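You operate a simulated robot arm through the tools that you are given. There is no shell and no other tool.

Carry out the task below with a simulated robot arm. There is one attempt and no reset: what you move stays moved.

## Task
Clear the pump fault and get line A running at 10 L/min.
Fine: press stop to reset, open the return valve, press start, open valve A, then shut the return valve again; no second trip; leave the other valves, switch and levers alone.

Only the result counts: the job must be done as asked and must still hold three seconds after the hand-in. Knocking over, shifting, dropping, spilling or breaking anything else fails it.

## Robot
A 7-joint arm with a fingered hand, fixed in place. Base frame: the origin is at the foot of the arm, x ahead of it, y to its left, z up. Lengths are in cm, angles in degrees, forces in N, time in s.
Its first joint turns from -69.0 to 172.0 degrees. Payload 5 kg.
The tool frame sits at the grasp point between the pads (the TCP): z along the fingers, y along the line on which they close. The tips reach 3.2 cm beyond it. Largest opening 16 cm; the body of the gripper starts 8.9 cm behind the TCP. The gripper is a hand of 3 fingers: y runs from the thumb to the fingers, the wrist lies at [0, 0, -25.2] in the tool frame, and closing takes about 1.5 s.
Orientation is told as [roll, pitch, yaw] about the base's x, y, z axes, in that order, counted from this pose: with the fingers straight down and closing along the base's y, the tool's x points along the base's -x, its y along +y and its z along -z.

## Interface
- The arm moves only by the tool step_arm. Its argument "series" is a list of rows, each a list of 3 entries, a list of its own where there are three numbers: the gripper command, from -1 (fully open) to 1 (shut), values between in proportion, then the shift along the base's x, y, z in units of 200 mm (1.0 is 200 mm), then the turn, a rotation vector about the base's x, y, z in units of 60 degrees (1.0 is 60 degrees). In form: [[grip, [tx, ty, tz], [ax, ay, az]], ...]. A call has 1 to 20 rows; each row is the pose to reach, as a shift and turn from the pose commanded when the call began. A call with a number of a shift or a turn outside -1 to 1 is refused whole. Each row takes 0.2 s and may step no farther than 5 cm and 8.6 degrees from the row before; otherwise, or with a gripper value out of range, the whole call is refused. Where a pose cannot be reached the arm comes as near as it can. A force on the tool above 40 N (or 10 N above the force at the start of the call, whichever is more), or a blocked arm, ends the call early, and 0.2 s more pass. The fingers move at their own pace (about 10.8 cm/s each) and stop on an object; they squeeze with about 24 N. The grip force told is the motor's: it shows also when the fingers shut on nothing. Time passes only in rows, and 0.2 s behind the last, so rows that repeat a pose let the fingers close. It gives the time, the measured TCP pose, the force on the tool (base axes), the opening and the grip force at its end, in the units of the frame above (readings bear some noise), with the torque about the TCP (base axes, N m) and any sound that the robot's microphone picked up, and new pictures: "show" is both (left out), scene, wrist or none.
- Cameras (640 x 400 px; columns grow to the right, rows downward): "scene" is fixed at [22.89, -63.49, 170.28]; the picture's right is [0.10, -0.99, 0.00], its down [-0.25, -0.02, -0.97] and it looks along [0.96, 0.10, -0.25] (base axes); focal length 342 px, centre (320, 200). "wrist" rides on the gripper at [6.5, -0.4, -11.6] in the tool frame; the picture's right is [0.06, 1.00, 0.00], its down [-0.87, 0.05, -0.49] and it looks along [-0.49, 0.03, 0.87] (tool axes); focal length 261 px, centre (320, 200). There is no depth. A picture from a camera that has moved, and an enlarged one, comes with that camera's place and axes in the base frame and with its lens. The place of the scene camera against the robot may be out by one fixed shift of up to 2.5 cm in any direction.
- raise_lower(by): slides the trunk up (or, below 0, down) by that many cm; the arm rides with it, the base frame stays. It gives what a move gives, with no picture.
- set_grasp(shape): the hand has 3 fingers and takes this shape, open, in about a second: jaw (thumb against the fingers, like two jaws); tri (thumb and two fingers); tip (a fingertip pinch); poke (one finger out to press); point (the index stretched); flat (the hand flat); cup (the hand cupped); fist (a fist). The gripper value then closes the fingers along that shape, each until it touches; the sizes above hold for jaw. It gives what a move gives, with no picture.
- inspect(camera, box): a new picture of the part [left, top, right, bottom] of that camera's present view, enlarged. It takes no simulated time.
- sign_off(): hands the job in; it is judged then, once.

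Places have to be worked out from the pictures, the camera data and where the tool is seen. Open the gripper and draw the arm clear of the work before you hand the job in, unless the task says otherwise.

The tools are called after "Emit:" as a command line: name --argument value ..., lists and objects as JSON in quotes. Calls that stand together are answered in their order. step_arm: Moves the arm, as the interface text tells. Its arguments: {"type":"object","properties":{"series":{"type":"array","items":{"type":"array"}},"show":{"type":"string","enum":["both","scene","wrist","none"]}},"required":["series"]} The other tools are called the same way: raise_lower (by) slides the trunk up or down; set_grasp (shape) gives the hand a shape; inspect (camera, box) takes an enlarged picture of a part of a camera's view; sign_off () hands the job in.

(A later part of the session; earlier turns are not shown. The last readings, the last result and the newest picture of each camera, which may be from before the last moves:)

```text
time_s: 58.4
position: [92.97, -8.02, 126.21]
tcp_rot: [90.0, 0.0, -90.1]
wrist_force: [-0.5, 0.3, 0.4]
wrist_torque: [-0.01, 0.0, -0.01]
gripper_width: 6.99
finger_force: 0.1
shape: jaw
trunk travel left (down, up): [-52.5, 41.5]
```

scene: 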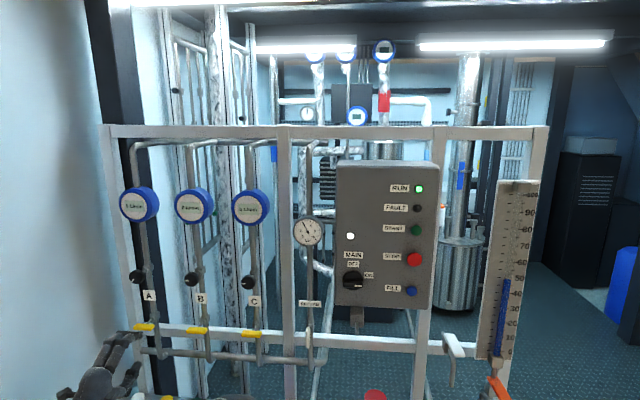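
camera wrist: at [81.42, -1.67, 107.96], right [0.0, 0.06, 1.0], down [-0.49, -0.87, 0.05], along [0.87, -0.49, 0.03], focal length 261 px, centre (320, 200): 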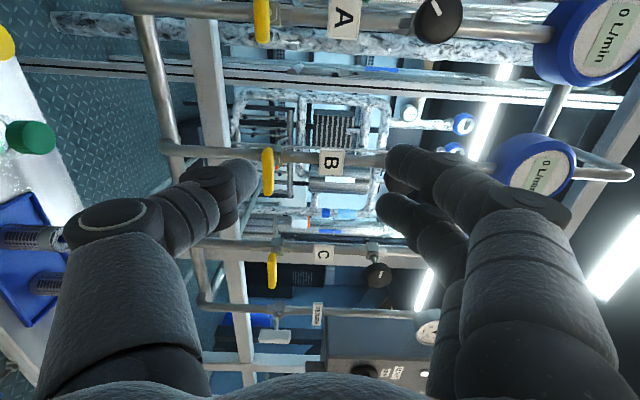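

At (93, -8, 126) all is fine, so I lower the trunk by 20 cm.

Emit:
raise_lower --by -20

Emit:
inspect --camera "scene" --box '[0, 200, 320, 400]'

```text
time_s: 60.6
position: [93.02, -7.83, 106.22]
tcp_rot: [90.1, 0.1, -90.2]
wrist_force: [0.1, 0.1, -0.4]
wrist_torque: [0.01, 0.02, 0.01]
gripper_width: 7.01
finger_force: 0.2
shape: jaw
trunk travel left (down, up): [-32.5, 61.5]
```

```text
2.00 times, centred on (160, 300) of scene
camera zoom: at [22.89, -63.49, 170.28], right [0.1, -0.99, 0.0], down [-0.25, -0.02, -0.97], along [0.96, 0.1, -0.25], focal length 684 px, centre (640, 0)
```

zoom: 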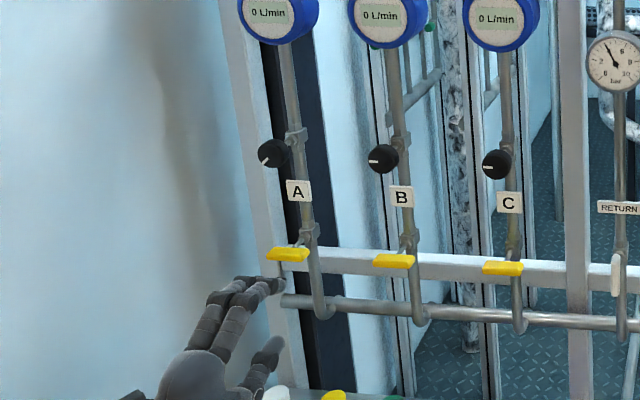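

Now I try to shift left and forward to line up with lever A at (112.9, 1.3, 102.2).

Emit:
step_arm --series '[[0.125, [0.1, 0.1, 0], [0, 0, 0]], [0.125, [0.2, 0.2, -0.05], [0, 0, 0]], [0.125, [0.3, 0.3, -0.1], [0, 0, 0]], [0.125, [0.4, 0.4, -0.15], [0, 0, 0]], [0.125, [0.48, 0.46, -0.2], [0, 0, 0]], [0.125, [0.48, 0.46, -0.2], [0, 0, 0]]]' --show "both"

Emit:
inspect --camera "wrist" --box '[140, 0, 500, 225]'

```text
time_s: 62.0
position: [99.4, -6.72, 103.13]
tcp_rot: [90.1, 0.0, -89.8]
wrist_force: [0.0, 0.3, -0.9]
wrist_torque: [-0.02, -0.01, 0.01]
gripper_width: 7.02
finger_force: 0.0
shape: jaw
out of reach, approached as far as the arm can: row 2, 3, 4, 5, 6
trunk travel left (down, up): [-32.5, 61.5]
camera wrist: at [87.91, -0.24, 102.67], right [0.0, 0.06, 1.0], down [-0.49, -0.87, 0.05], along [0.87, -0.49, 0.03], focal length 261 px, centre (320, 200)
```

scene: 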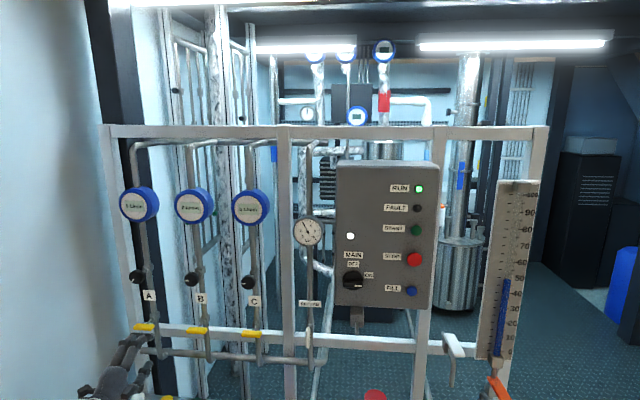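
wrist: 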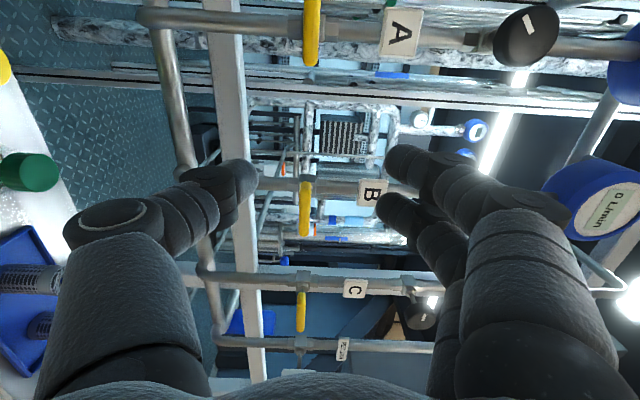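

```text
1.78 times, centred on (320, 112) of wrist
camera zoom: at [87.91, -0.24, 102.67], right [0.0, 0.06, 1.0], down [-0.49, -0.87, 0.05], along [0.87, -0.49, 0.03], focal length 463 px, centre (320, 356)
```

zoom: 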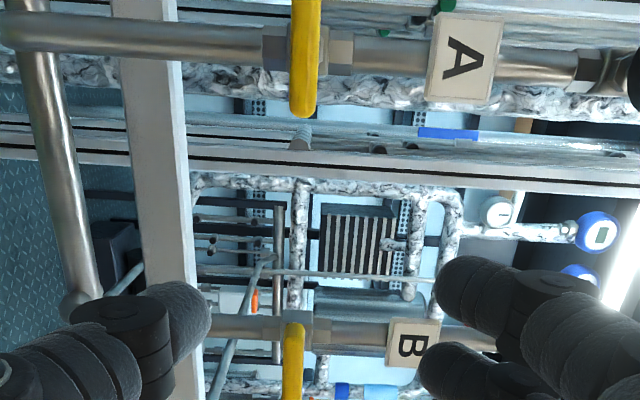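

The limit is sideways: this orientation at this azimuth. Tilting the tool's yaw 18° to the left puts the wrist further right, and a rigid turn about x still works from there, so I try that.

Emit:
step_arm --series '[[0.125, [-0.05, 0, 0], [0, 0, 0.1]], [0.125, [-0.05, 0.05, 0], [0, 0, 0.2]], [0.125, [-0.05, 0.12, -0.01], [0, 0, 0.3]], [0.125, [-0.05, 0.2, -0.02], [0, 0, 0.3]], [0.125, [-0.02, 0.3, -0.03], [0, 0, 0.3]], [0.125, [0.05, 0.4, -0.045], [0, 0, 0.3]], [0.125, [0.05, 0.4, -0.045], [0, 0, 0.3]]]' --show "both"

Emit:
inspect --camera "wrist" --box '[140, 0, 500, 225]'

```text
time_s: 63.6
position: [100.52, 1.25, 102.36]
tcp_rot: [90.1, 0.0, -72.1]
wrist_force: [0.5, 0.1, -0.5]
wrist_torque: [0.02, 0.0, 0.05]
gripper_width: 6.99
finger_force: 0.0
shape: jaw
trunk travel left (down, up): [-32.5, 61.5]
camera wrist: at [87.5, 3.97, 101.9], right [-0.02, 0.06, 1.0], down [-0.2, -0.98, 0.05], along [0.98, -0.2, 0.03], focal length 261 px, centre (320, 200)
```

scene: 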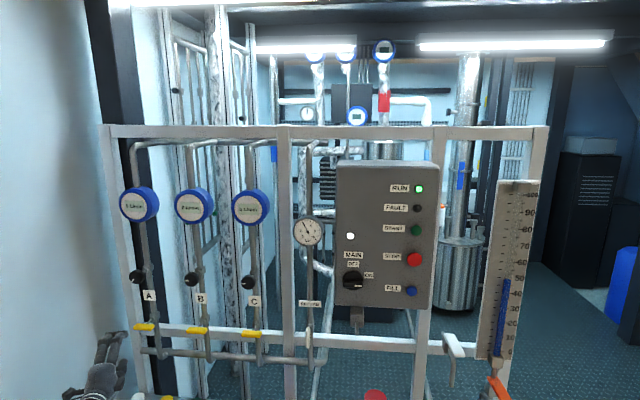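
wrist: 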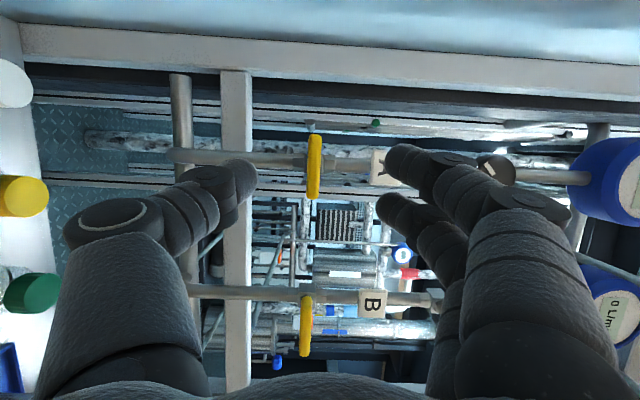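

```text
1.78 times, centred on (320, 112) of wrist
camera zoom: at [87.5, 3.97, 101.9], right [-0.02, 0.06, 1.0], down [-0.2, -0.98, 0.05], along [0.98, -0.2, 0.03], focal length 463 px, centre (320, 356)
```

zoom: 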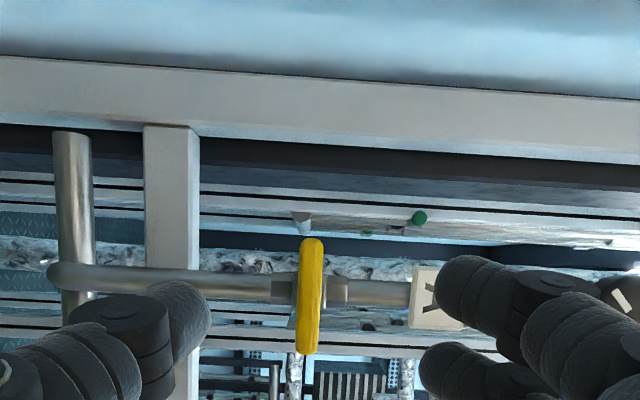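

Reached with yaw 18°. Re-triangulated, A's bar is at about (113.6, 2.1, 101.9), right between the fingers; I advance to x ≈ 112.4 and close on it.

Emit:
step_arm --series '[[0.125, [0.12, 0.03, -0.02], [0, 0, 0]], [0.125, [0.26, 0.042, -0.025], [0, 0, 0]], [0.125, [0.4, 0.042, -0.025], [0, 0, 0]], [0.125, [0.5, 0.042, -0.025], [0, 0, 0]], [0.125, [0.595, 0.042, -0.025], [0, 0, 0]], [0.125, [0.595, 0.042, -0.025], [0, 0, 0]]]' --show "both"

Emit:
inspect --camera "scene" --box '[60, 260, 260, 400]'

```text
time_s: 65.0
position: [107.64, -2.99, 102.83]
tcp_rot: [90.1, 0.1, -72.1]
wrist_force: [0.4, 0.0, -0.2]
wrist_torque: [0.01, -0.01, -0.01]
gripper_width: 7.0
finger_force: 0.0
shape: jaw
out of reach, approached as far as the arm can: row 1, 2, 3, 4, 5, 6
trunk travel left (down, up): [-32.5, 61.5]
camera wrist: at [94.54, -0.35, 102.33], right [-0.02, 0.06, 1.0], down [-0.2, -0.98, 0.05], along [0.98, -0.2, 0.03], focal length 261 px, centre (320, 200)
```

scene: 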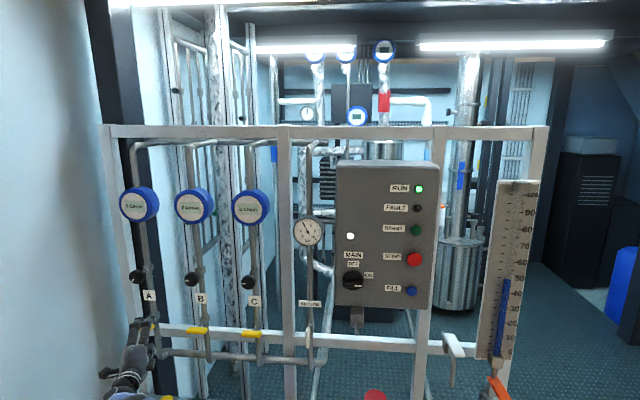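
wrist: 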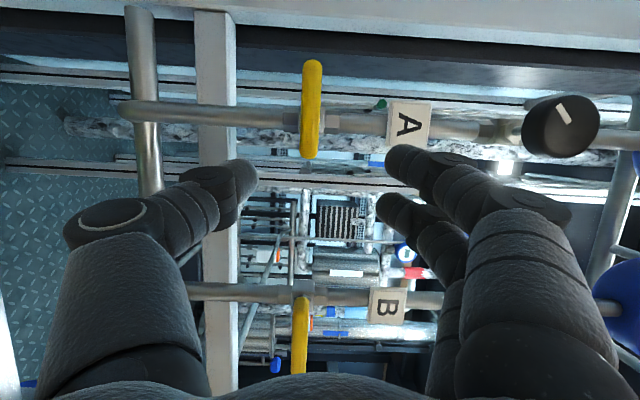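

```text
2.86 times, centred on (160, 330) of scene
camera zoom: at [22.89, -63.49, 170.28], right [0.1, -0.99, 0.0], down [-0.25, -0.02, -0.97], along [0.96, 0.1, -0.25], focal length 977 px, centre (777, -171)
```

zoom: 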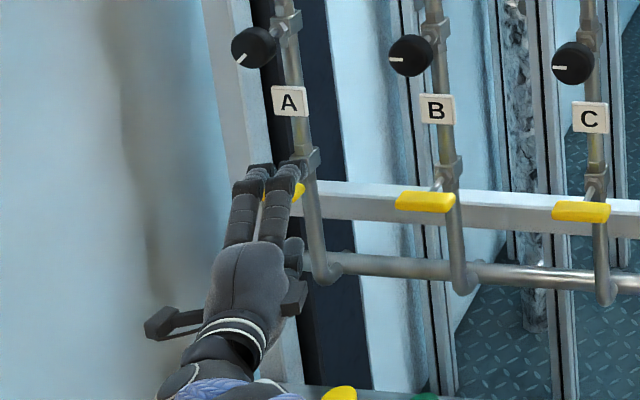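

The limit shows again (arm stopped at (107.6, -3, 102.8)), so the full 90° thumb-down roll is the likely culprit at this azimuth. I back away and reduce the roll to about 45°, from which closing the jaws would itself start turning the bar the right way.

Emit:
step_arm --series '[[0.125, [-0.1, 0, 0], [0, 0, 0]], [0.125, [-0.3, 0, 0], [0, 0, 0]], [0, [-0.45, 0, 0], [-0.119, -0.039, 0]], [-0.2, [-0.45, 0, 0], [-0.238, -0.077, 0]], [-0.2, [-0.45, 0, 0], [-0.357, -0.116, 0]], [-0.2, [-0.45, 0, 0], [-0.475, -0.155, 0]], [-0.2, [-0.45, 0, 0], [-0.594, -0.193, 0]], [-0.2, [-0.45, 0, 0], [-0.713, -0.232, 0]], [-0.2, [-0.45, 0, 0], [-0.713, -0.232, 0]]]' --show "none"

```text
time_s: 67.0
position: [98.82, -3.15, 102.91]
tcp_rot: [90.1, -44.9, -72.1]
wrist_force: [-0.5, 0.4, -0.7]
wrist_torque: [-0.03, 0.03, -0.02]
gripper_width: 9.53
finger_force: 0.0
shape: jaw
trunk travel left (down, up): [-32.5, 61.5]
```

Orientation reached cleanly. I test moving left to lever A's line and forward a bit.

Emit:
step_arm --series '[[-0.2, [0, 0.1, -0.02], [0, 0, 0]], [-0.2, [0, 0.2, -0.05], [0, 0, 0]], [-0.2, [0, 0.26, -0.05], [0, 0, 0]], [-0.2, [0.1, 0.26, -0.05], [0, 0, 0]], [-0.2, [0.2, 0.26, -0.05], [0, 0, 0]], [-0.2, [0.2, 0.26, -0.05], [0, 0, 0]]]' --show "both"

Emit:
inspect --camera "wrist" --box '[140, 0, 500, 225]'

```text
time_s: 68.4
position: [102.0, 0.61, 102.13]
tcp_rot: [90.2, -44.8, -72.0]
wrist_force: [-0.4, -0.2, 0.0]
wrist_torque: [-0.01, 0.0, -0.01]
gripper_width: 9.55
finger_force: 0.0
shape: jaw
out of reach, approached as far as the arm can: row 4, 5, 6
trunk travel left (down, up): [-32.5, 61.5]
camera wrist: at [89.63, 1.15, 97.17], right [-0.23, 0.71, 0.66], down [-0.29, -0.7, 0.65], along [0.93, -0.04, 0.37], focal length 261 px, centre (320, 200)
```

scene: 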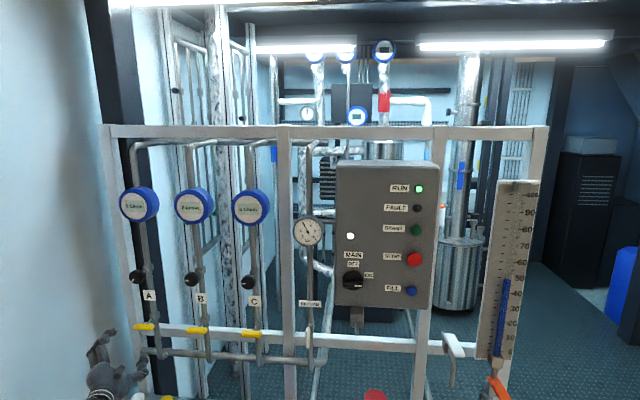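
wrist: 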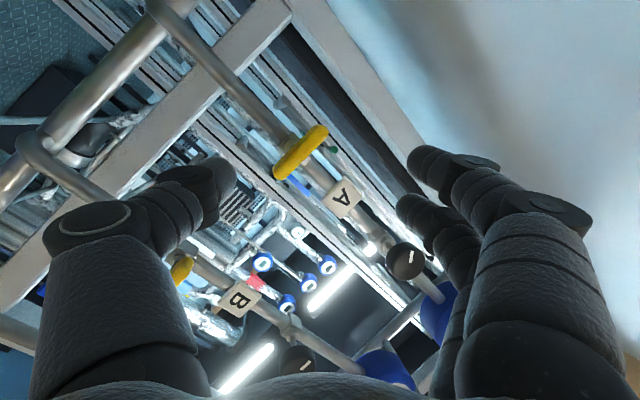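

```text
1.78 times, centred on (320, 112) of wrist
camera zoom: at [89.63, 1.15, 97.17], right [-0.23, 0.71, 0.66], down [-0.29, -0.7, 0.65], along [0.93, -0.04, 0.37], focal length 463 px, centre (320, 356)
```

zoom: 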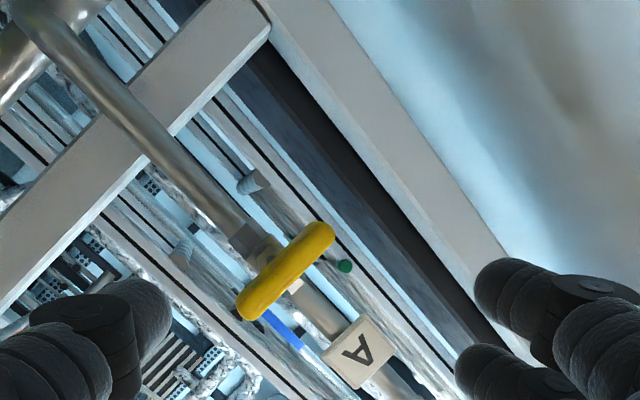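

Still limited near the same wrist azimuth, so it isn't the roll. I look at the whole arm with an extended scene view to understand its posture.

Emit:
inspect --camera "scene" --box '[0, 390, 640, 400]'

Emit:
inspect --camera "scene" --box '[0, 0, 5, 400]'

Emit:
inspect --camera "wrist" --box '[0, 390, 640, 400]'

```text
1.00 times, centred on (320, 395) of scene (not enlarged: the box is as wide or as high as the picture)
camera zoom: at [22.89, -63.49, 170.28], right [0.1, -0.99, 0.0], down [-0.25, -0.02, -0.97], along [0.96, 0.1, -0.25], focal length 342 px, centre (320, 5)
```

zoom: 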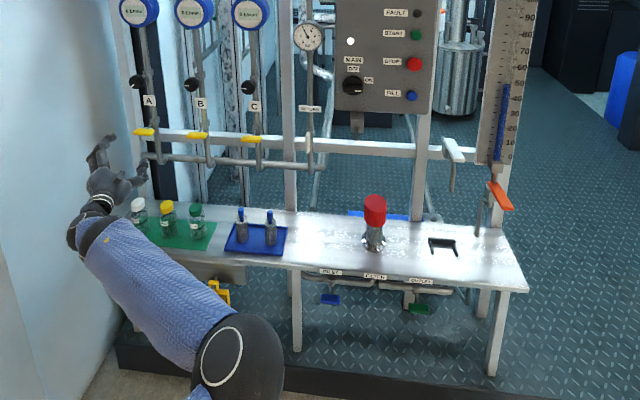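

```text
1.00 times, centred on (2, 200) of scene (not enlarged: the box is as wide or as high as the picture)
camera zoom: at [22.89, -63.49, 170.28], right [0.1, -0.99, 0.0], down [-0.25, -0.02, -0.97], along [0.96, 0.1, -0.25], focal length 342 px, centre (638, 200)
```

zoom: 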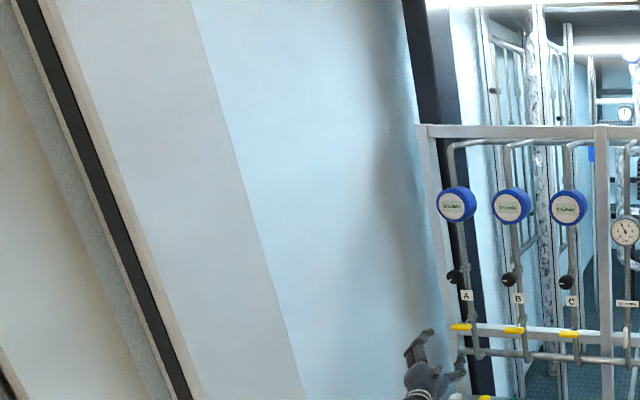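

```text
1.00 times, centred on (320, 395) of wrist (not enlarged: the box is as wide or as high as the picture)
camera zoom: at [89.63, 1.15, 97.17], right [-0.23, 0.71, 0.66], down [-0.29, -0.7, 0.65], along [0.93, -0.04, 0.37], focal length 261 px, centre (320, 5)
```

zoom: 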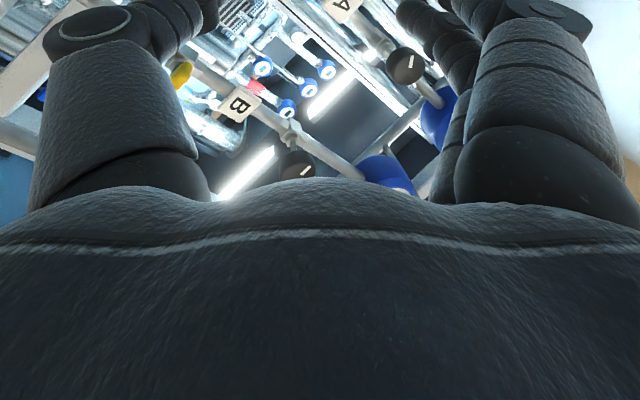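

The elbow sits far to the right, so the forearm points strongly left and the wrist deviation is the limit; a tool yaw of about 45° to the left suits it. In that pose with roll 0 the open thumb leads by ~12 cm, so I will use the thumb tip to push the right end of lever A up from below, counter-clockwise. First I back off and roll to 0.

Emit:
step_arm --series '[[-0.2, [-0.1, -0.05, 0.02], [0, 0, 0]], [-0.4, [-0.2, -0.1, 0.04], [-0.119, -0.039, 0]], [-0.6, [-0.25, -0.15, 0.06], [-0.238, -0.077, 0]], [-0.8, [-0.3, -0.2, 0.08], [-0.357, -0.116, 0]], [-1, [-0.35, -0.25, 0.1], [-0.475, -0.155, 0]], [-1, [-0.4, -0.3, 0.1], [-0.594, -0.193, 0]], [-1, [-0.4, -0.3, 0.1], [-0.713, -0.232, 0]], [-1, [-0.4, -0.3, 0.1], [-0.713, -0.232, 0]]]' --show "none"

```text
time_s: 70.2
position: [94.02, -5.52, 104.27]
tcp_rot: [121.8, -90.0, -103.7]
wrist_force: [-0.8, 0.3, -0.1]
wrist_torque: [-0.05, -0.01, -0.02]
gripper_width: 15.97
finger_force: 0.0
shape: jaw
trunk travel left (down, up): [-32.5, 61.5]
```

Roll 0 reached. Now I yaw to 45° left and move toward the pre-contact spot, keeping the thumb well in front of the bars.

Emit:
step_arm --series '[[-1, [-0.05, 0.05, 0], [0, 0, 0.12]], [-1, [-0.05, 0.12, -0.02], [0, 0, 0.24]], [-1, [-0.05, 0.2, -0.04], [0, 0, 0.36]], [-1, [-0.05, 0.3, -0.08], [0, 0, 0.45]], [-1, [0, 0.38, -0.1], [0, 0, 0.45]], [-1, [0.05, 0.45, -0.12], [0, 0, 0.45]], [-1, [0.05, 0.45, -0.12], [0, 0, 0.45]]]' --show "both"

Emit:
inspect --camera "scene" --box '[60, 260, 260, 400]'

Emit:
inspect --camera "scene" --box '[0, 390, 640, 400]'

```text
time_s: 71.8
position: [94.97, 3.48, 101.95]
tcp_rot: [115.1, -89.8, -70.1]
wrist_force: [0.0, -0.1, -0.5]
wrist_torque: [0.0, -0.02, 0.01]
gripper_width: 16.0
finger_force: 0.2
shape: jaw
trunk travel left (down, up): [-32.5, 61.5]
camera wrist: at [87.04, -4.89, 95.37], right [-0.71, 0.7, -0.06], down [-0.38, -0.31, 0.87], along [0.59, 0.64, 0.49], focal length 261 px, centre (320, 200)
```

scene: 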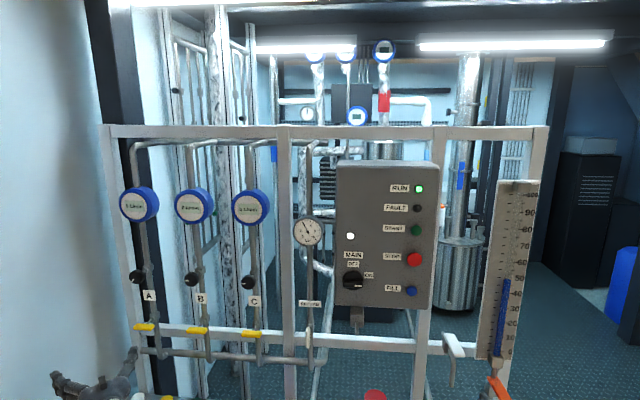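
wrist: 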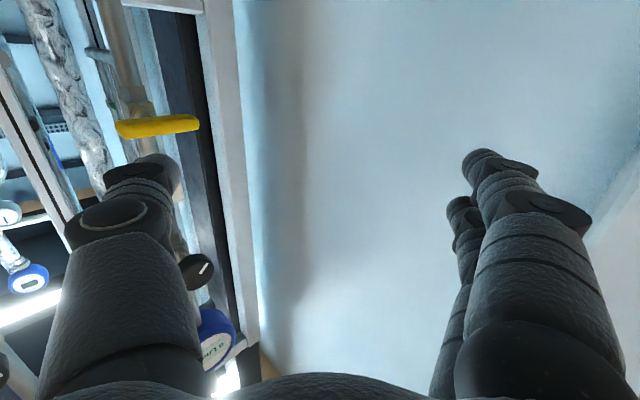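

```text
2.86 times, centred on (160, 330) of scene
camera zoom: at [22.89, -63.49, 170.28], right [0.1, -0.99, 0.0], down [-0.25, -0.02, -0.97], along [0.96, 0.1, -0.25], focal length 977 px, centre (777, -171)
```

zoom: 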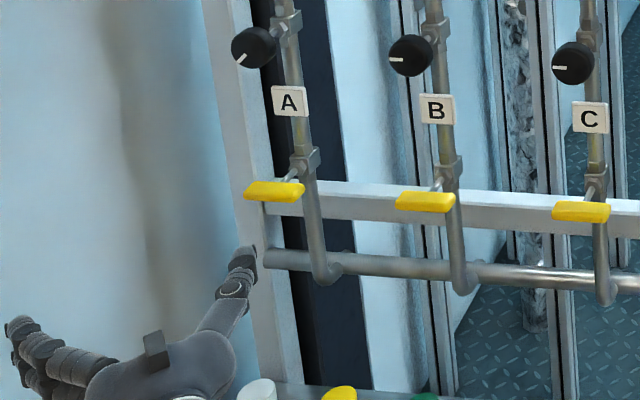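

```text
1.00 times, centred on (320, 395) of scene (not enlarged: the box is as wide or as high as the picture)
camera zoom: at [22.89, -63.49, 170.28], right [0.1, -0.99, 0.0], down [-0.25, -0.02, -0.97], along [0.96, 0.1, -0.25], focal length 342 px, centre (320, 5)
```

zoom: 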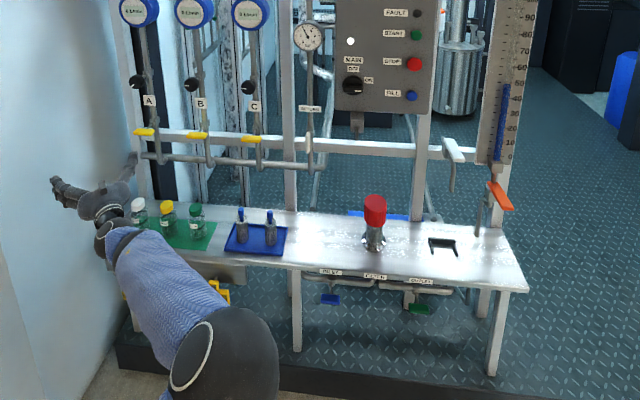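

The bar (pivot near y 2.0, z 101.9, x 113.6) and the thumb tip (about (103.2, -0.8, 101.4)) are both well seen. I lower 3 cm and slide the thumb forward under the bar's right end.

Emit:
step_arm --series '[[-1, [0, 0.02, -0.1], [0, 0, 0]], [-1, [0.05, 0.025, -0.16], [0, 0, 0]], [-1, [0.2, 0.025, -0.165], [0, 0, 0]], [-1, [0.35, 0.025, -0.165], [0, 0, 0]], [-1, [0.47, 0.025, -0.165], [0, 0, 0]], [-1, [0.56, 0.025, -0.165], [0, 0, 0]], [-1, [0.56, 0.025, -0.165], [0, 0, 0]]]' --show "both"

Emit:
inspect --camera "scene" --box '[100, 270, 220, 370]'

Emit:
inspect --camera "wrist" --box '[60, 60, 260, 220]'

```text
time_s: 73.4
position: [104.85, 2.78, 98.97]
tcp_rot: [101.7, -89.8, -56.7]
wrist_force: [-0.3, -1.0, 0.0]
wrist_torque: [-0.01, 0.0, 0.02]
gripper_width: 15.99
finger_force: 0.1
shape: jaw
out of reach, approached as far as the arm can: row 5, 6, 7
trunk travel left (down, up): [-32.5, 61.5]
camera wrist: at [97.0, -5.72, 92.5], right [-0.71, 0.7, -0.06], down [-0.38, -0.31, 0.87], along [0.59, 0.64, 0.49], focal length 261 px, centre (320, 200)
```

scene: 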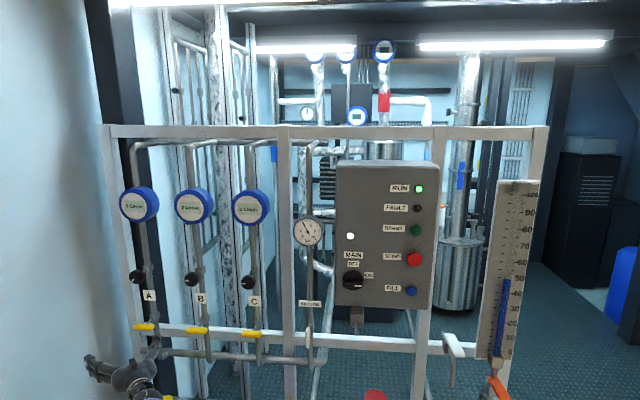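
wrist: 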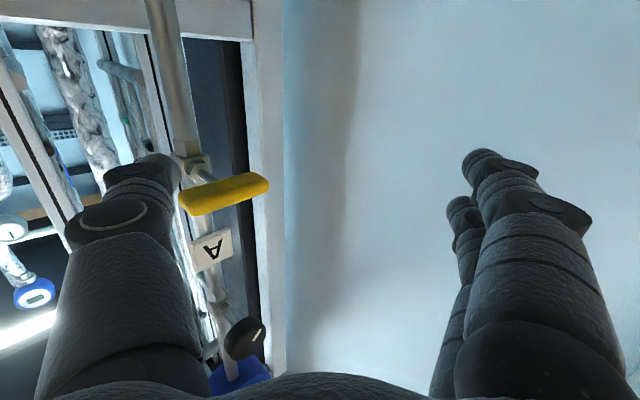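

```text
4.00 times, centred on (160, 320) of scene
camera zoom: at [22.89, -63.49, 170.28], right [0.1, -0.99, 0.0], down [-0.25, -0.02, -0.97], along [0.96, 0.1, -0.25], focal length 1368 px, centre (960, -280)
```

zoom: 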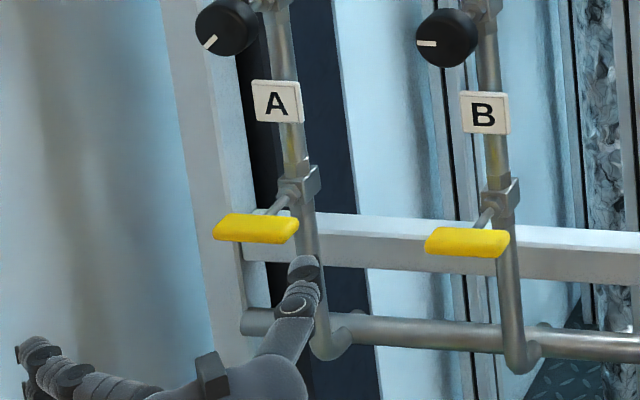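

```text
2.50 times, centred on (160, 140) of wrist
camera zoom: at [97.0, -5.72, 92.5], right [-0.71, 0.7, -0.06], down [-0.38, -0.31, 0.87], along [0.59, 0.64, 0.49], focal length 652 px, centre (720, 350)
```

zoom: 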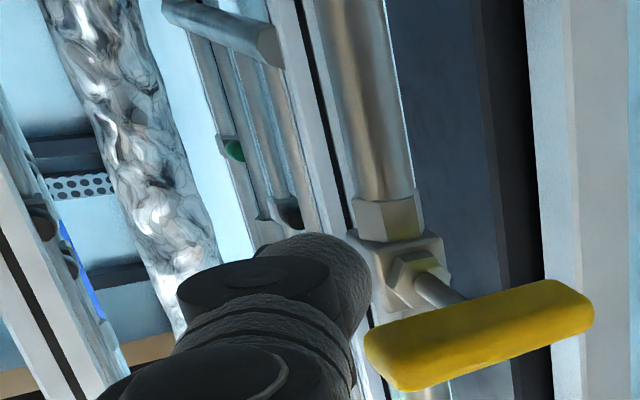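

The thumb sits just below the right end of the bar but a little too far right, and the arm is at its limit again. Yawing another 15° left swings the tip to about (114.1, -0.2) while relieving the wrist.

Emit:
step_arm --series '[[-1, [0, -0.02, 0], [0, 0, 0.09]], [-1, [0.005, -0.03, 0], [0, 0, 0.18]], [-1, [0.01, -0.035, 0], [0, 0, 0.25]], [-1, [0.01, -0.035, 0], [0, 0, 0.25]]]' --show "both"

Emit:
inspect --camera "scene" --box '[100, 270, 220, 370]'

Emit:
inspect --camera "wrist" --box '[60, 60, 260, 220]'

```text
time_s: 74.4
position: [104.11, 1.34, 99.37]
tcp_rot: [105.6, -89.9, -45.5]
wrist_force: [0.0, -1.3, -0.1]
wrist_torque: [0.03, -0.01, -0.01]
gripper_width: 15.99
finger_force: 0.1
shape: jaw
out of reach, approached as far as the arm can: row 2, 3, 4
trunk travel left (down, up): [-32.5, 61.5]
camera wrist: at [98.67, -8.89, 92.82], right [-0.87, 0.5, -0.06], down [-0.29, -0.4, 0.87], along [0.41, 0.77, 0.49], focal length 261 px, centre (320, 200)
```

scene: 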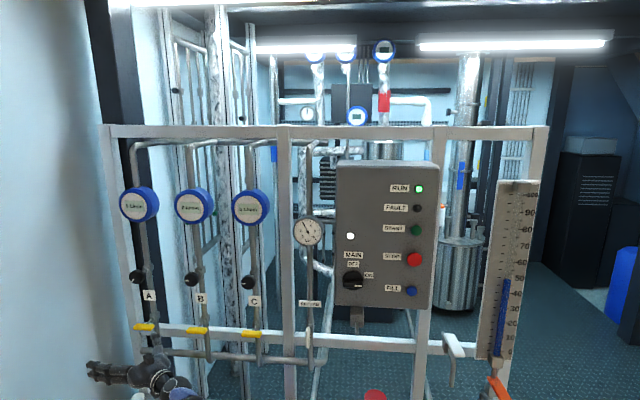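
wrist: 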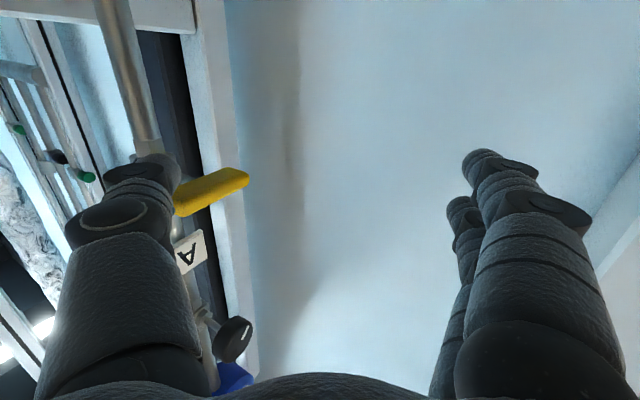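

```text
4.00 times, centred on (160, 320) of scene
camera zoom: at [22.89, -63.49, 170.28], right [0.1, -0.99, 0.0], down [-0.25, -0.02, -0.97], along [0.96, 0.1, -0.25], focal length 1368 px, centre (960, -280)
```

zoom: 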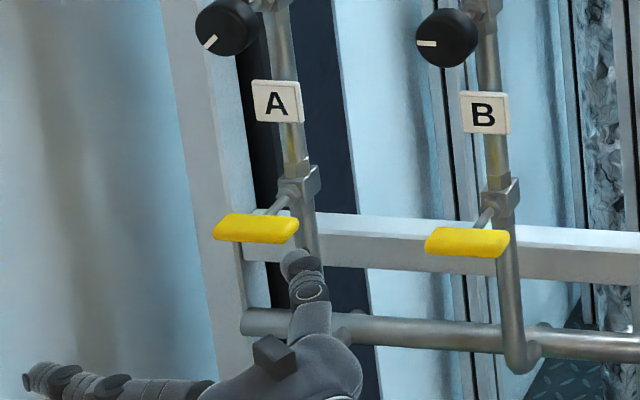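

```text
2.50 times, centred on (160, 140) of wrist
camera zoom: at [98.67, -8.89, 92.82], right [-0.87, 0.5, -0.06], down [-0.29, -0.4, 0.87], along [0.41, 0.77, 0.49], focal length 652 px, centre (720, 350)
```

zoom: 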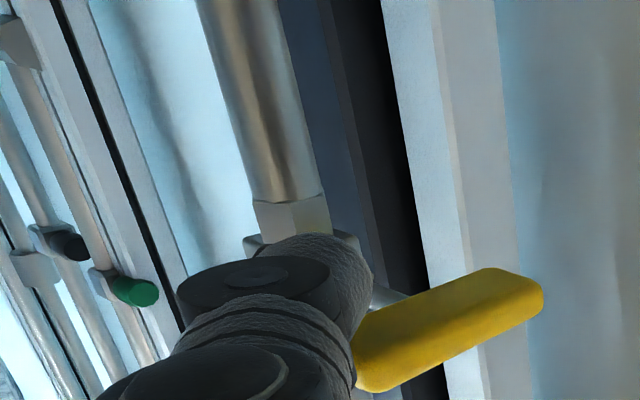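

The arm stalls as though the elbow is pinned near (62, -40), leaving the thumb tip ~1 cm short of ideal. I check the arm posture again before deciding whether a trunk change helps.

Emit:
inspect --camera "scene" --box '[0, 395, 640, 400]'

Emit:
inspect --camera "wrist" --box '[0, 0, 5, 400]'

```text
1.00 times, centred on (320, 398) of scene (not enlarged: the box is as wide or as high as the picture)
camera zoom: at [22.89, -63.49, 170.28], right [0.1, -0.99, 0.0], down [-0.25, -0.02, -0.97], along [0.96, 0.1, -0.25], focal length 342 px, centre (320, 2)
```

zoom: 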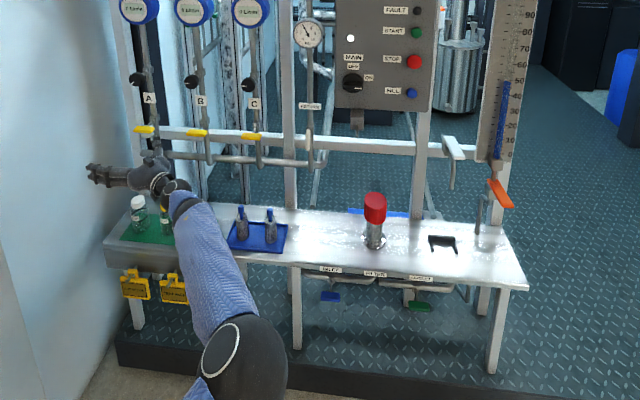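

```text
1.00 times, centred on (2, 200) of wrist (not enlarged: the box is as wide or as high as the picture)
camera zoom: at [98.67, -8.89, 92.82], right [-0.87, 0.5, -0.06], down [-0.29, -0.4, 0.87], along [0.41, 0.77, 0.49], focal length 261 px, centre (638, 200)
```

zoom: 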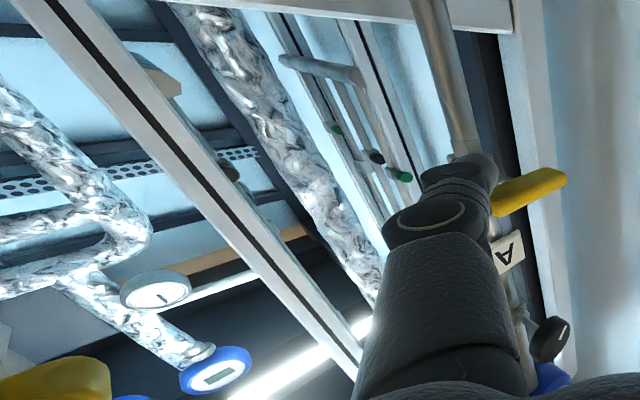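

The elbow is indeed pinned there. I back the thumb out and test whether a different trunk height frees the shoulder.

Emit:
step_arm --series '[[-1, [-0.15, -0.02, 0], [0, 0, 0]], [-1, [-0.3, -0.05, 0.0], [0, 0, 0]], [-1, [-0.45, -0.1, 0.0], [0, 0, 0]], [-1, [-0.6, -0.15, 0.05], [0, 0, 0]]]' --show "none"

```text
time_s: 75.4
position: [92.23, -1.55, 100.5]
tcp_rot: [122.7, -89.8, -62.7]
wrist_force: [-0.1, -0.1, 0.1]
wrist_torque: [0.01, -0.02, 0.04]
gripper_width: 15.98
finger_force: 0.0
shape: jaw
trunk travel left (down, up): [-32.5, 61.5]
```

I raise the trunk 15 cm from here (safe: nothing above the hand), then bring the hand back down to see how the limit shifts.

Emit:
raise_lower --by 15

```text
time_s: 77.2
position: [92.29, -1.49, 115.47]
tcp_rot: [113.2, -89.8, -52.9]
wrist_force: [0.3, -0.4, 0.2]
wrist_torque: [-0.04, 0.03, -0.01]
gripper_width: 16.0
finger_force: 0.0
shape: jaw
trunk travel left (down, up): [-47.5, 46.5]
```

I bring it down again and probe further left at a safe x to see whether the reach improved.

Emit:
step_arm --series '[[-1, [0, 0.1, -0.2], [0, 0, 0]], [-1, [0, 0.2, -0.4], [0, 0, 0]], [-1, [0.1, 0.3, -0.6], [0, 0, 0]], [-1, [0.2, 0.4, -0.75], [0, 0, 0]], [-1, [0.3, 0.5, -0.75], [0, 0, 0]], [-1, [0.35, 0.6, -0.75], [0, 0, 0]], [-1, [0.35, 0.65, -0.75], [0, 0, 0]]]' --show "none"

Emit:
inspect --camera "scene" --box '[0, 395, 640, 400]'

```text
time_s: 78.8
position: [94.57, 5.58, 104.31]
tcp_rot: [106.1, -89.8, -46.0]
wrist_force: [0.2, -0.7, 0.5]
wrist_torque: [0.01, 0.0, 0.0]
gripper_width: 15.98
finger_force: 0.0
shape: jaw
out of reach, approached as far as the arm can: row 4, 5, 6, 7
trunk travel left (down, up): [-47.5, 46.5]
```

```text
1.00 times, centred on (320, 398) of scene (not enlarged: the box is as wide or as high as the picture)
camera zoom: at [22.89, -63.49, 170.28], right [0.1, -0.99, 0.0], down [-0.25, -0.02, -0.97], along [0.96, 0.1, -0.25], focal length 342 px, centre (320, 2)
```

zoom: 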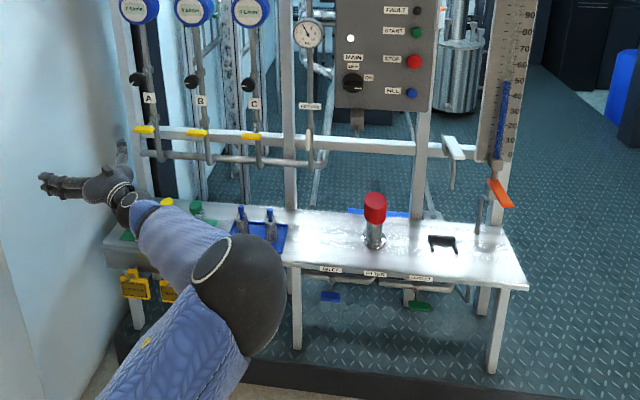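

Raising makes it worse. I test whether the shoulder can turn further left at all by pulling the hand back close to the body and moving it left there, well away from everything.

Emit:
step_arm --series '[[-1, [-0.2, -0.05, 0.05], [0, 0, 0]], [-1, [-0.4, -0.1, 0.1], [0, 0, 0]], [-1, [-0.6, -0.15, 0.15], [0, 0, -0.1]], [-1, [-0.8, -0.2, 0.2], [0, 0, -0.2]], [-1, [-1.0, -0.25, 0.25], [0, 0, -0.3]]]' --show "none"

```text
time_s: 80.0
position: [74.33, 0.3, 109.54]
tcp_rot: [128.9, -89.9, -86.9]
wrist_force: [0.0, 0.0, 0.6]
wrist_torque: [-0.02, 0.05, 0.02]
gripper_width: 15.98
finger_force: 0.1
shape: jaw
trunk travel left (down, up): [-47.5, 46.5]
```

I look at the arm's posture here.

Emit:
inspect --camera "scene" --box '[0, 395, 640, 400]'

Emit:
inspect --camera "scene" --box '[0, 0, 5, 400]'

```text
1.00 times, centred on (320, 398) of scene (not enlarged: the box is as wide or as high as the picture)
camera zoom: at [22.89, -63.49, 170.28], right [0.1, -0.99, 0.0], down [-0.25, -0.02, -0.97], along [0.96, 0.1, -0.25], focal length 342 px, centre (320, 2)
```

zoom: 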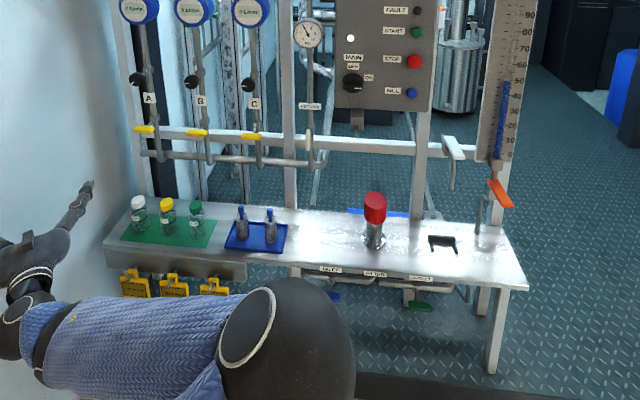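

```text
1.00 times, centred on (2, 200) of scene (not enlarged: the box is as wide or as high as the picture)
camera zoom: at [22.89, -63.49, 170.28], right [0.1, -0.99, 0.0], down [-0.25, -0.02, -0.97], along [0.96, 0.1, -0.25], focal length 342 px, centre (638, 200)
```

zoom: 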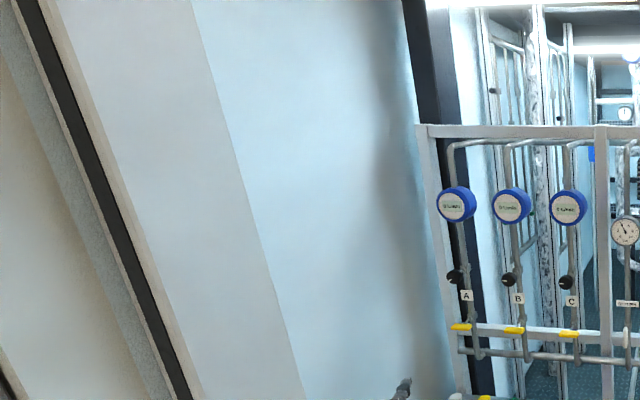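

The elbow has drifted to a low, right-hand posture, whereas at the start it was up. I go back toward the starting posture (hand down, high) to regain an elbow-up configuration, and will then come left at height before reaching for valve A. First I yaw straight and move right, away from the wall.

Emit:
step_arm --series '[[-0.5, [-0.02, -0.2, 0.05], [0, 0, -0.1]], [0, [-0.04, -0.4, 0.1], [0, 0, -0.2]], [0.25, [-0.06, -0.6, 0.2], [0, 0, -0.3]], [0.25, [-0.1, -0.8, 0.3], [0, 0, -0.4]], [0.25, [-0.15, -1.0, 0.4], [0, 0, -0.5]], [0.25, [-0.2, -1.0, 0.5], [0, 0, -0.6]], [0.25, [-0.25, -1.0, 0.6], [0, 0, -0.7]]]' --show "none"

```text
time_s: 81.6
position: [71.16, -17.75, 120.14]
tcp_rot: [71.1, -86.6, -67.8]
wrist_force: [0.5, -13.9, 3.5]
wrist_torque: [-0.11, 0.26, 1.37]
gripper_width: 5.97
finger_force: 0.0
shape: jaw
out of reach, approached as far as the arm can: row 5, 6, 7
trunk travel left (down, up): [-47.5, 46.5]
```

There is an unexpected -14 N side force; I look before moving on.

Emit:
inspect --camera "scene" --box '[0, 395, 640, 400]'

Emit:
inspect --camera "wrist" --box '[0, 0, 640, 400]'

Emit:
inspect --camera "scene" --box '[0, 0, 640, 400]'

```text
1.00 times, centred on (320, 398) of scene (not enlarged: the box is as wide or as high as the picture)
camera zoom: at [22.89, -63.49, 170.28], right [0.1, -0.99, 0.0], down [-0.25, -0.02, -0.97], along [0.96, 0.1, -0.25], focal length 342 px, centre (320, 2)
```

zoom: 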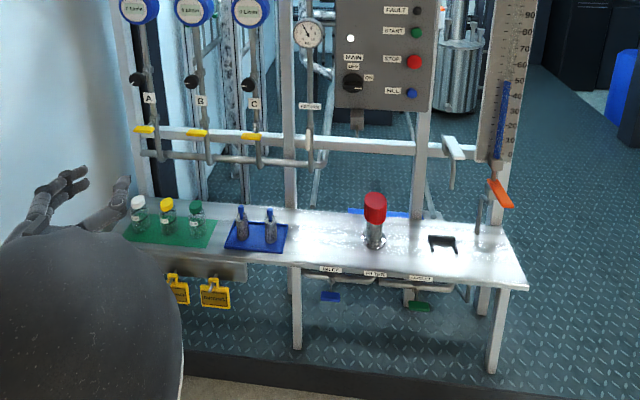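

```text
1.00 times, centred on (320, 200) of wrist (not enlarged: the box is as wide or as high as the picture)
camera zoom: at [59.45, -18.45, 113.84], right [-0.06, 1.0, -0.01], down [-0.47, -0.02, 0.88], along [0.88, 0.05, 0.47], focal length 261 px, centre (320, 200)
```

zoom: 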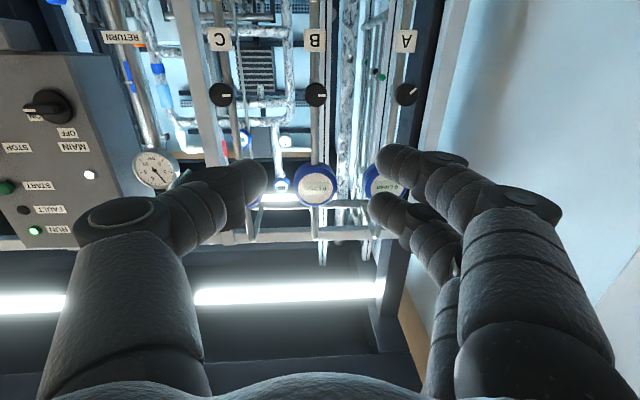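

```text
1.00 times, centred on (320, 200) of scene (not enlarged: the box is as wide or as high as the picture)
camera zoom: at [22.89, -63.49, 170.28], right [0.1, -0.99, 0.0], down [-0.25, -0.02, -0.97], along [0.96, 0.1, -0.25], focal length 342 px, centre (320, 200)
```

zoom: 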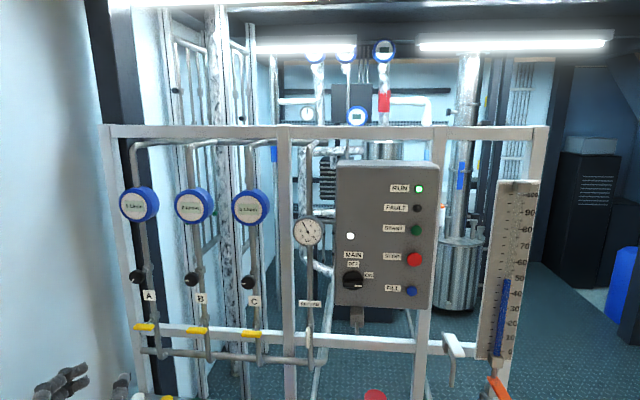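

The hand had folded close to its own elbow (now raised). I move it forward and up to open that out.

Emit:
step_arm --series '[[0.25, [0.1, 0.0, 0.1], [0, 0, 0]], [0.25, [0.2, 0.0, 0.2], [0, 0, 0]], [0.25, [0.3, 0.0, 0.35], [0, 0, 0]], [0.25, [0.4, -0.0, 0.5], [0, 0, 0]], [0.25, [0.45, -0.0, 0.65], [0, 0, 0]], [0.25, [0.5, -0.0, 0.8], [0, 0, 0]]]' --show "both"

Emit:
inspect --camera "scene" --box '[0, 395, 640, 400]'

```text
time_s: 83.0
position: [81.06, -19.19, 137.0]
tcp_rot: [109.7, -89.9, -109.6]
wrist_force: [0.9, 1.1, 0.5]
wrist_torque: [-0.02, -0.04, 0.03]
gripper_width: 6.01
finger_force: 0.1
shape: jaw
trunk travel left (down, up): [-47.5, 46.5]
camera wrist: at [69.47, -19.55, 130.35], right [0.0, 1.0, -0.06], down [-0.49, 0.05, 0.87], along [0.87, 0.03, 0.49], focal length 261 px, centre (320, 200)
```

scene: 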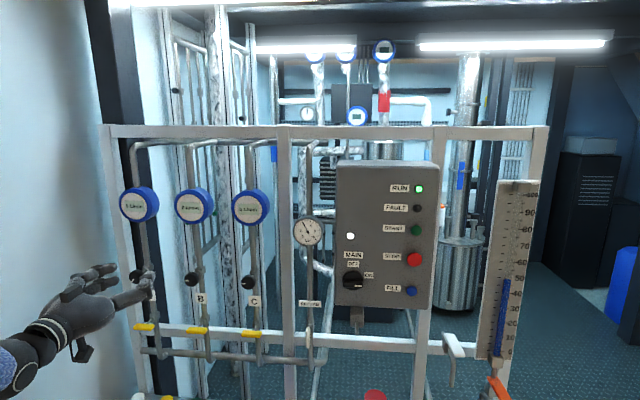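
wrist: 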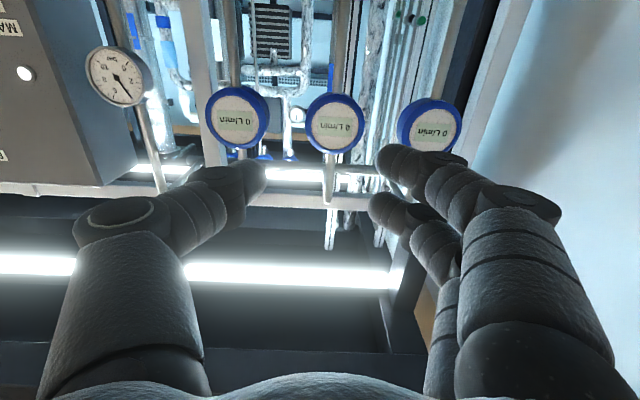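

```text
1.00 times, centred on (320, 398) of scene (not enlarged: the box is as wide or as high as the picture)
camera zoom: at [22.89, -63.49, 170.28], right [0.1, -0.99, 0.0], down [-0.25, -0.02, -0.97], along [0.96, 0.1, -0.25], focal length 342 px, centre (320, 2)
```

zoom: 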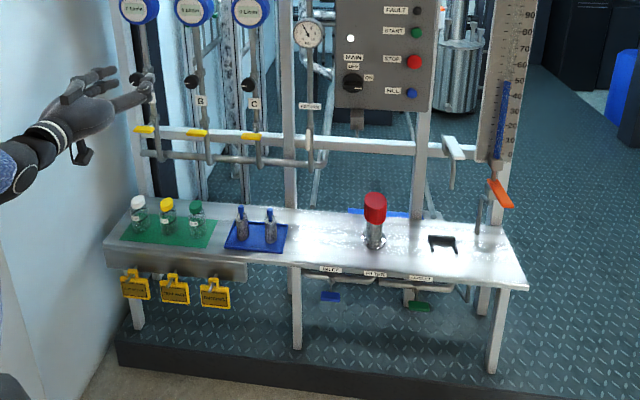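

The arm now comes from behind/left instead of the right – a different elbow posture. I keep x and move left at this height to test y ≈ 1.

Emit:
step_arm --series '[[0.25, [0.0, 0.15, 0], [0, 0, 0]], [0.25, [0.0, 0.3, 0], [0, 0, 0]], [0.25, [0, 0.45, 0], [0, 0, 0]], [0.25, [0, 0.6, 0], [0, 0, 0]], [0.25, [0, 0.75, 0], [0, 0, 0]], [0.25, [0, 0.9, 0], [0, 0, 0]], [0.25, [0, 1.0, 0], [0, 0, 0]]]' --show "none"

Emit:
inspect --camera "scene" --box '[0, 0, 5, 400]'

```text
time_s: 84.6
position: [81.59, -7.95, 136.75]
tcp_rot: [101.3, -89.8, -100.8]
wrist_force: [0.6, -0.5, 0.6]
wrist_torque: [0.04, -0.01, -0.01]
gripper_width: 6.0
finger_force: 0.0
shape: jaw
out of reach, approached as far as the arm can: row 4, 5, 6, 7
trunk travel left (down, up): [-47.5, 46.5]
```

```text
1.00 times, centred on (2, 200) of scene (not enlarged: the box is as wide or as high as the picture)
camera zoom: at [22.89, -63.49, 170.28], right [0.1, -0.99, 0.0], down [-0.25, -0.02, -0.97], along [0.96, 0.1, -0.25], focal length 342 px, centre (638, 200)
```

zoom: 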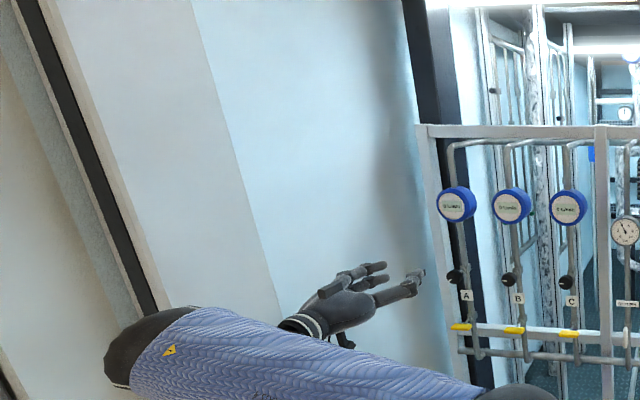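

Again the elbow sits at the same azimuth, so the shoulder really is at its stop; the limit fits a circle of about 36 cm round the elbow, best with the trunk near -54. Lever A is then just within thumb reach with a yaw of ~56°. I lower the trunk accordingly.

Emit:
raise_lower --by -19

Emit:
inspect --camera "scene" --box '[0, 395, 640, 400]'

```text
time_s: 86.6
position: [81.36, -7.93, 117.84]
tcp_rot: [117.7, -89.9, -117.3]
wrist_force: [0.4, 0.8, 0.0]
wrist_torque: [0.03, -0.01, 0.0]
gripper_width: 6.0
finger_force: 0.1
shape: jaw
trunk travel left (down, up): [-28.5, 65.5]
```

```text
1.00 times, centred on (320, 398) of scene (not enlarged: the box is as wide or as high as the picture)
camera zoom: at [22.89, -63.49, 170.28], right [0.1, -0.99, 0.0], down [-0.25, -0.02, -0.97], along [0.96, 0.1, -0.25], focal length 342 px, centre (320, 2)
```

zoom: 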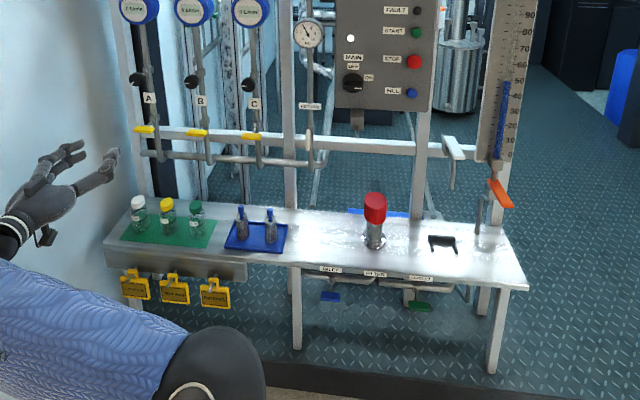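

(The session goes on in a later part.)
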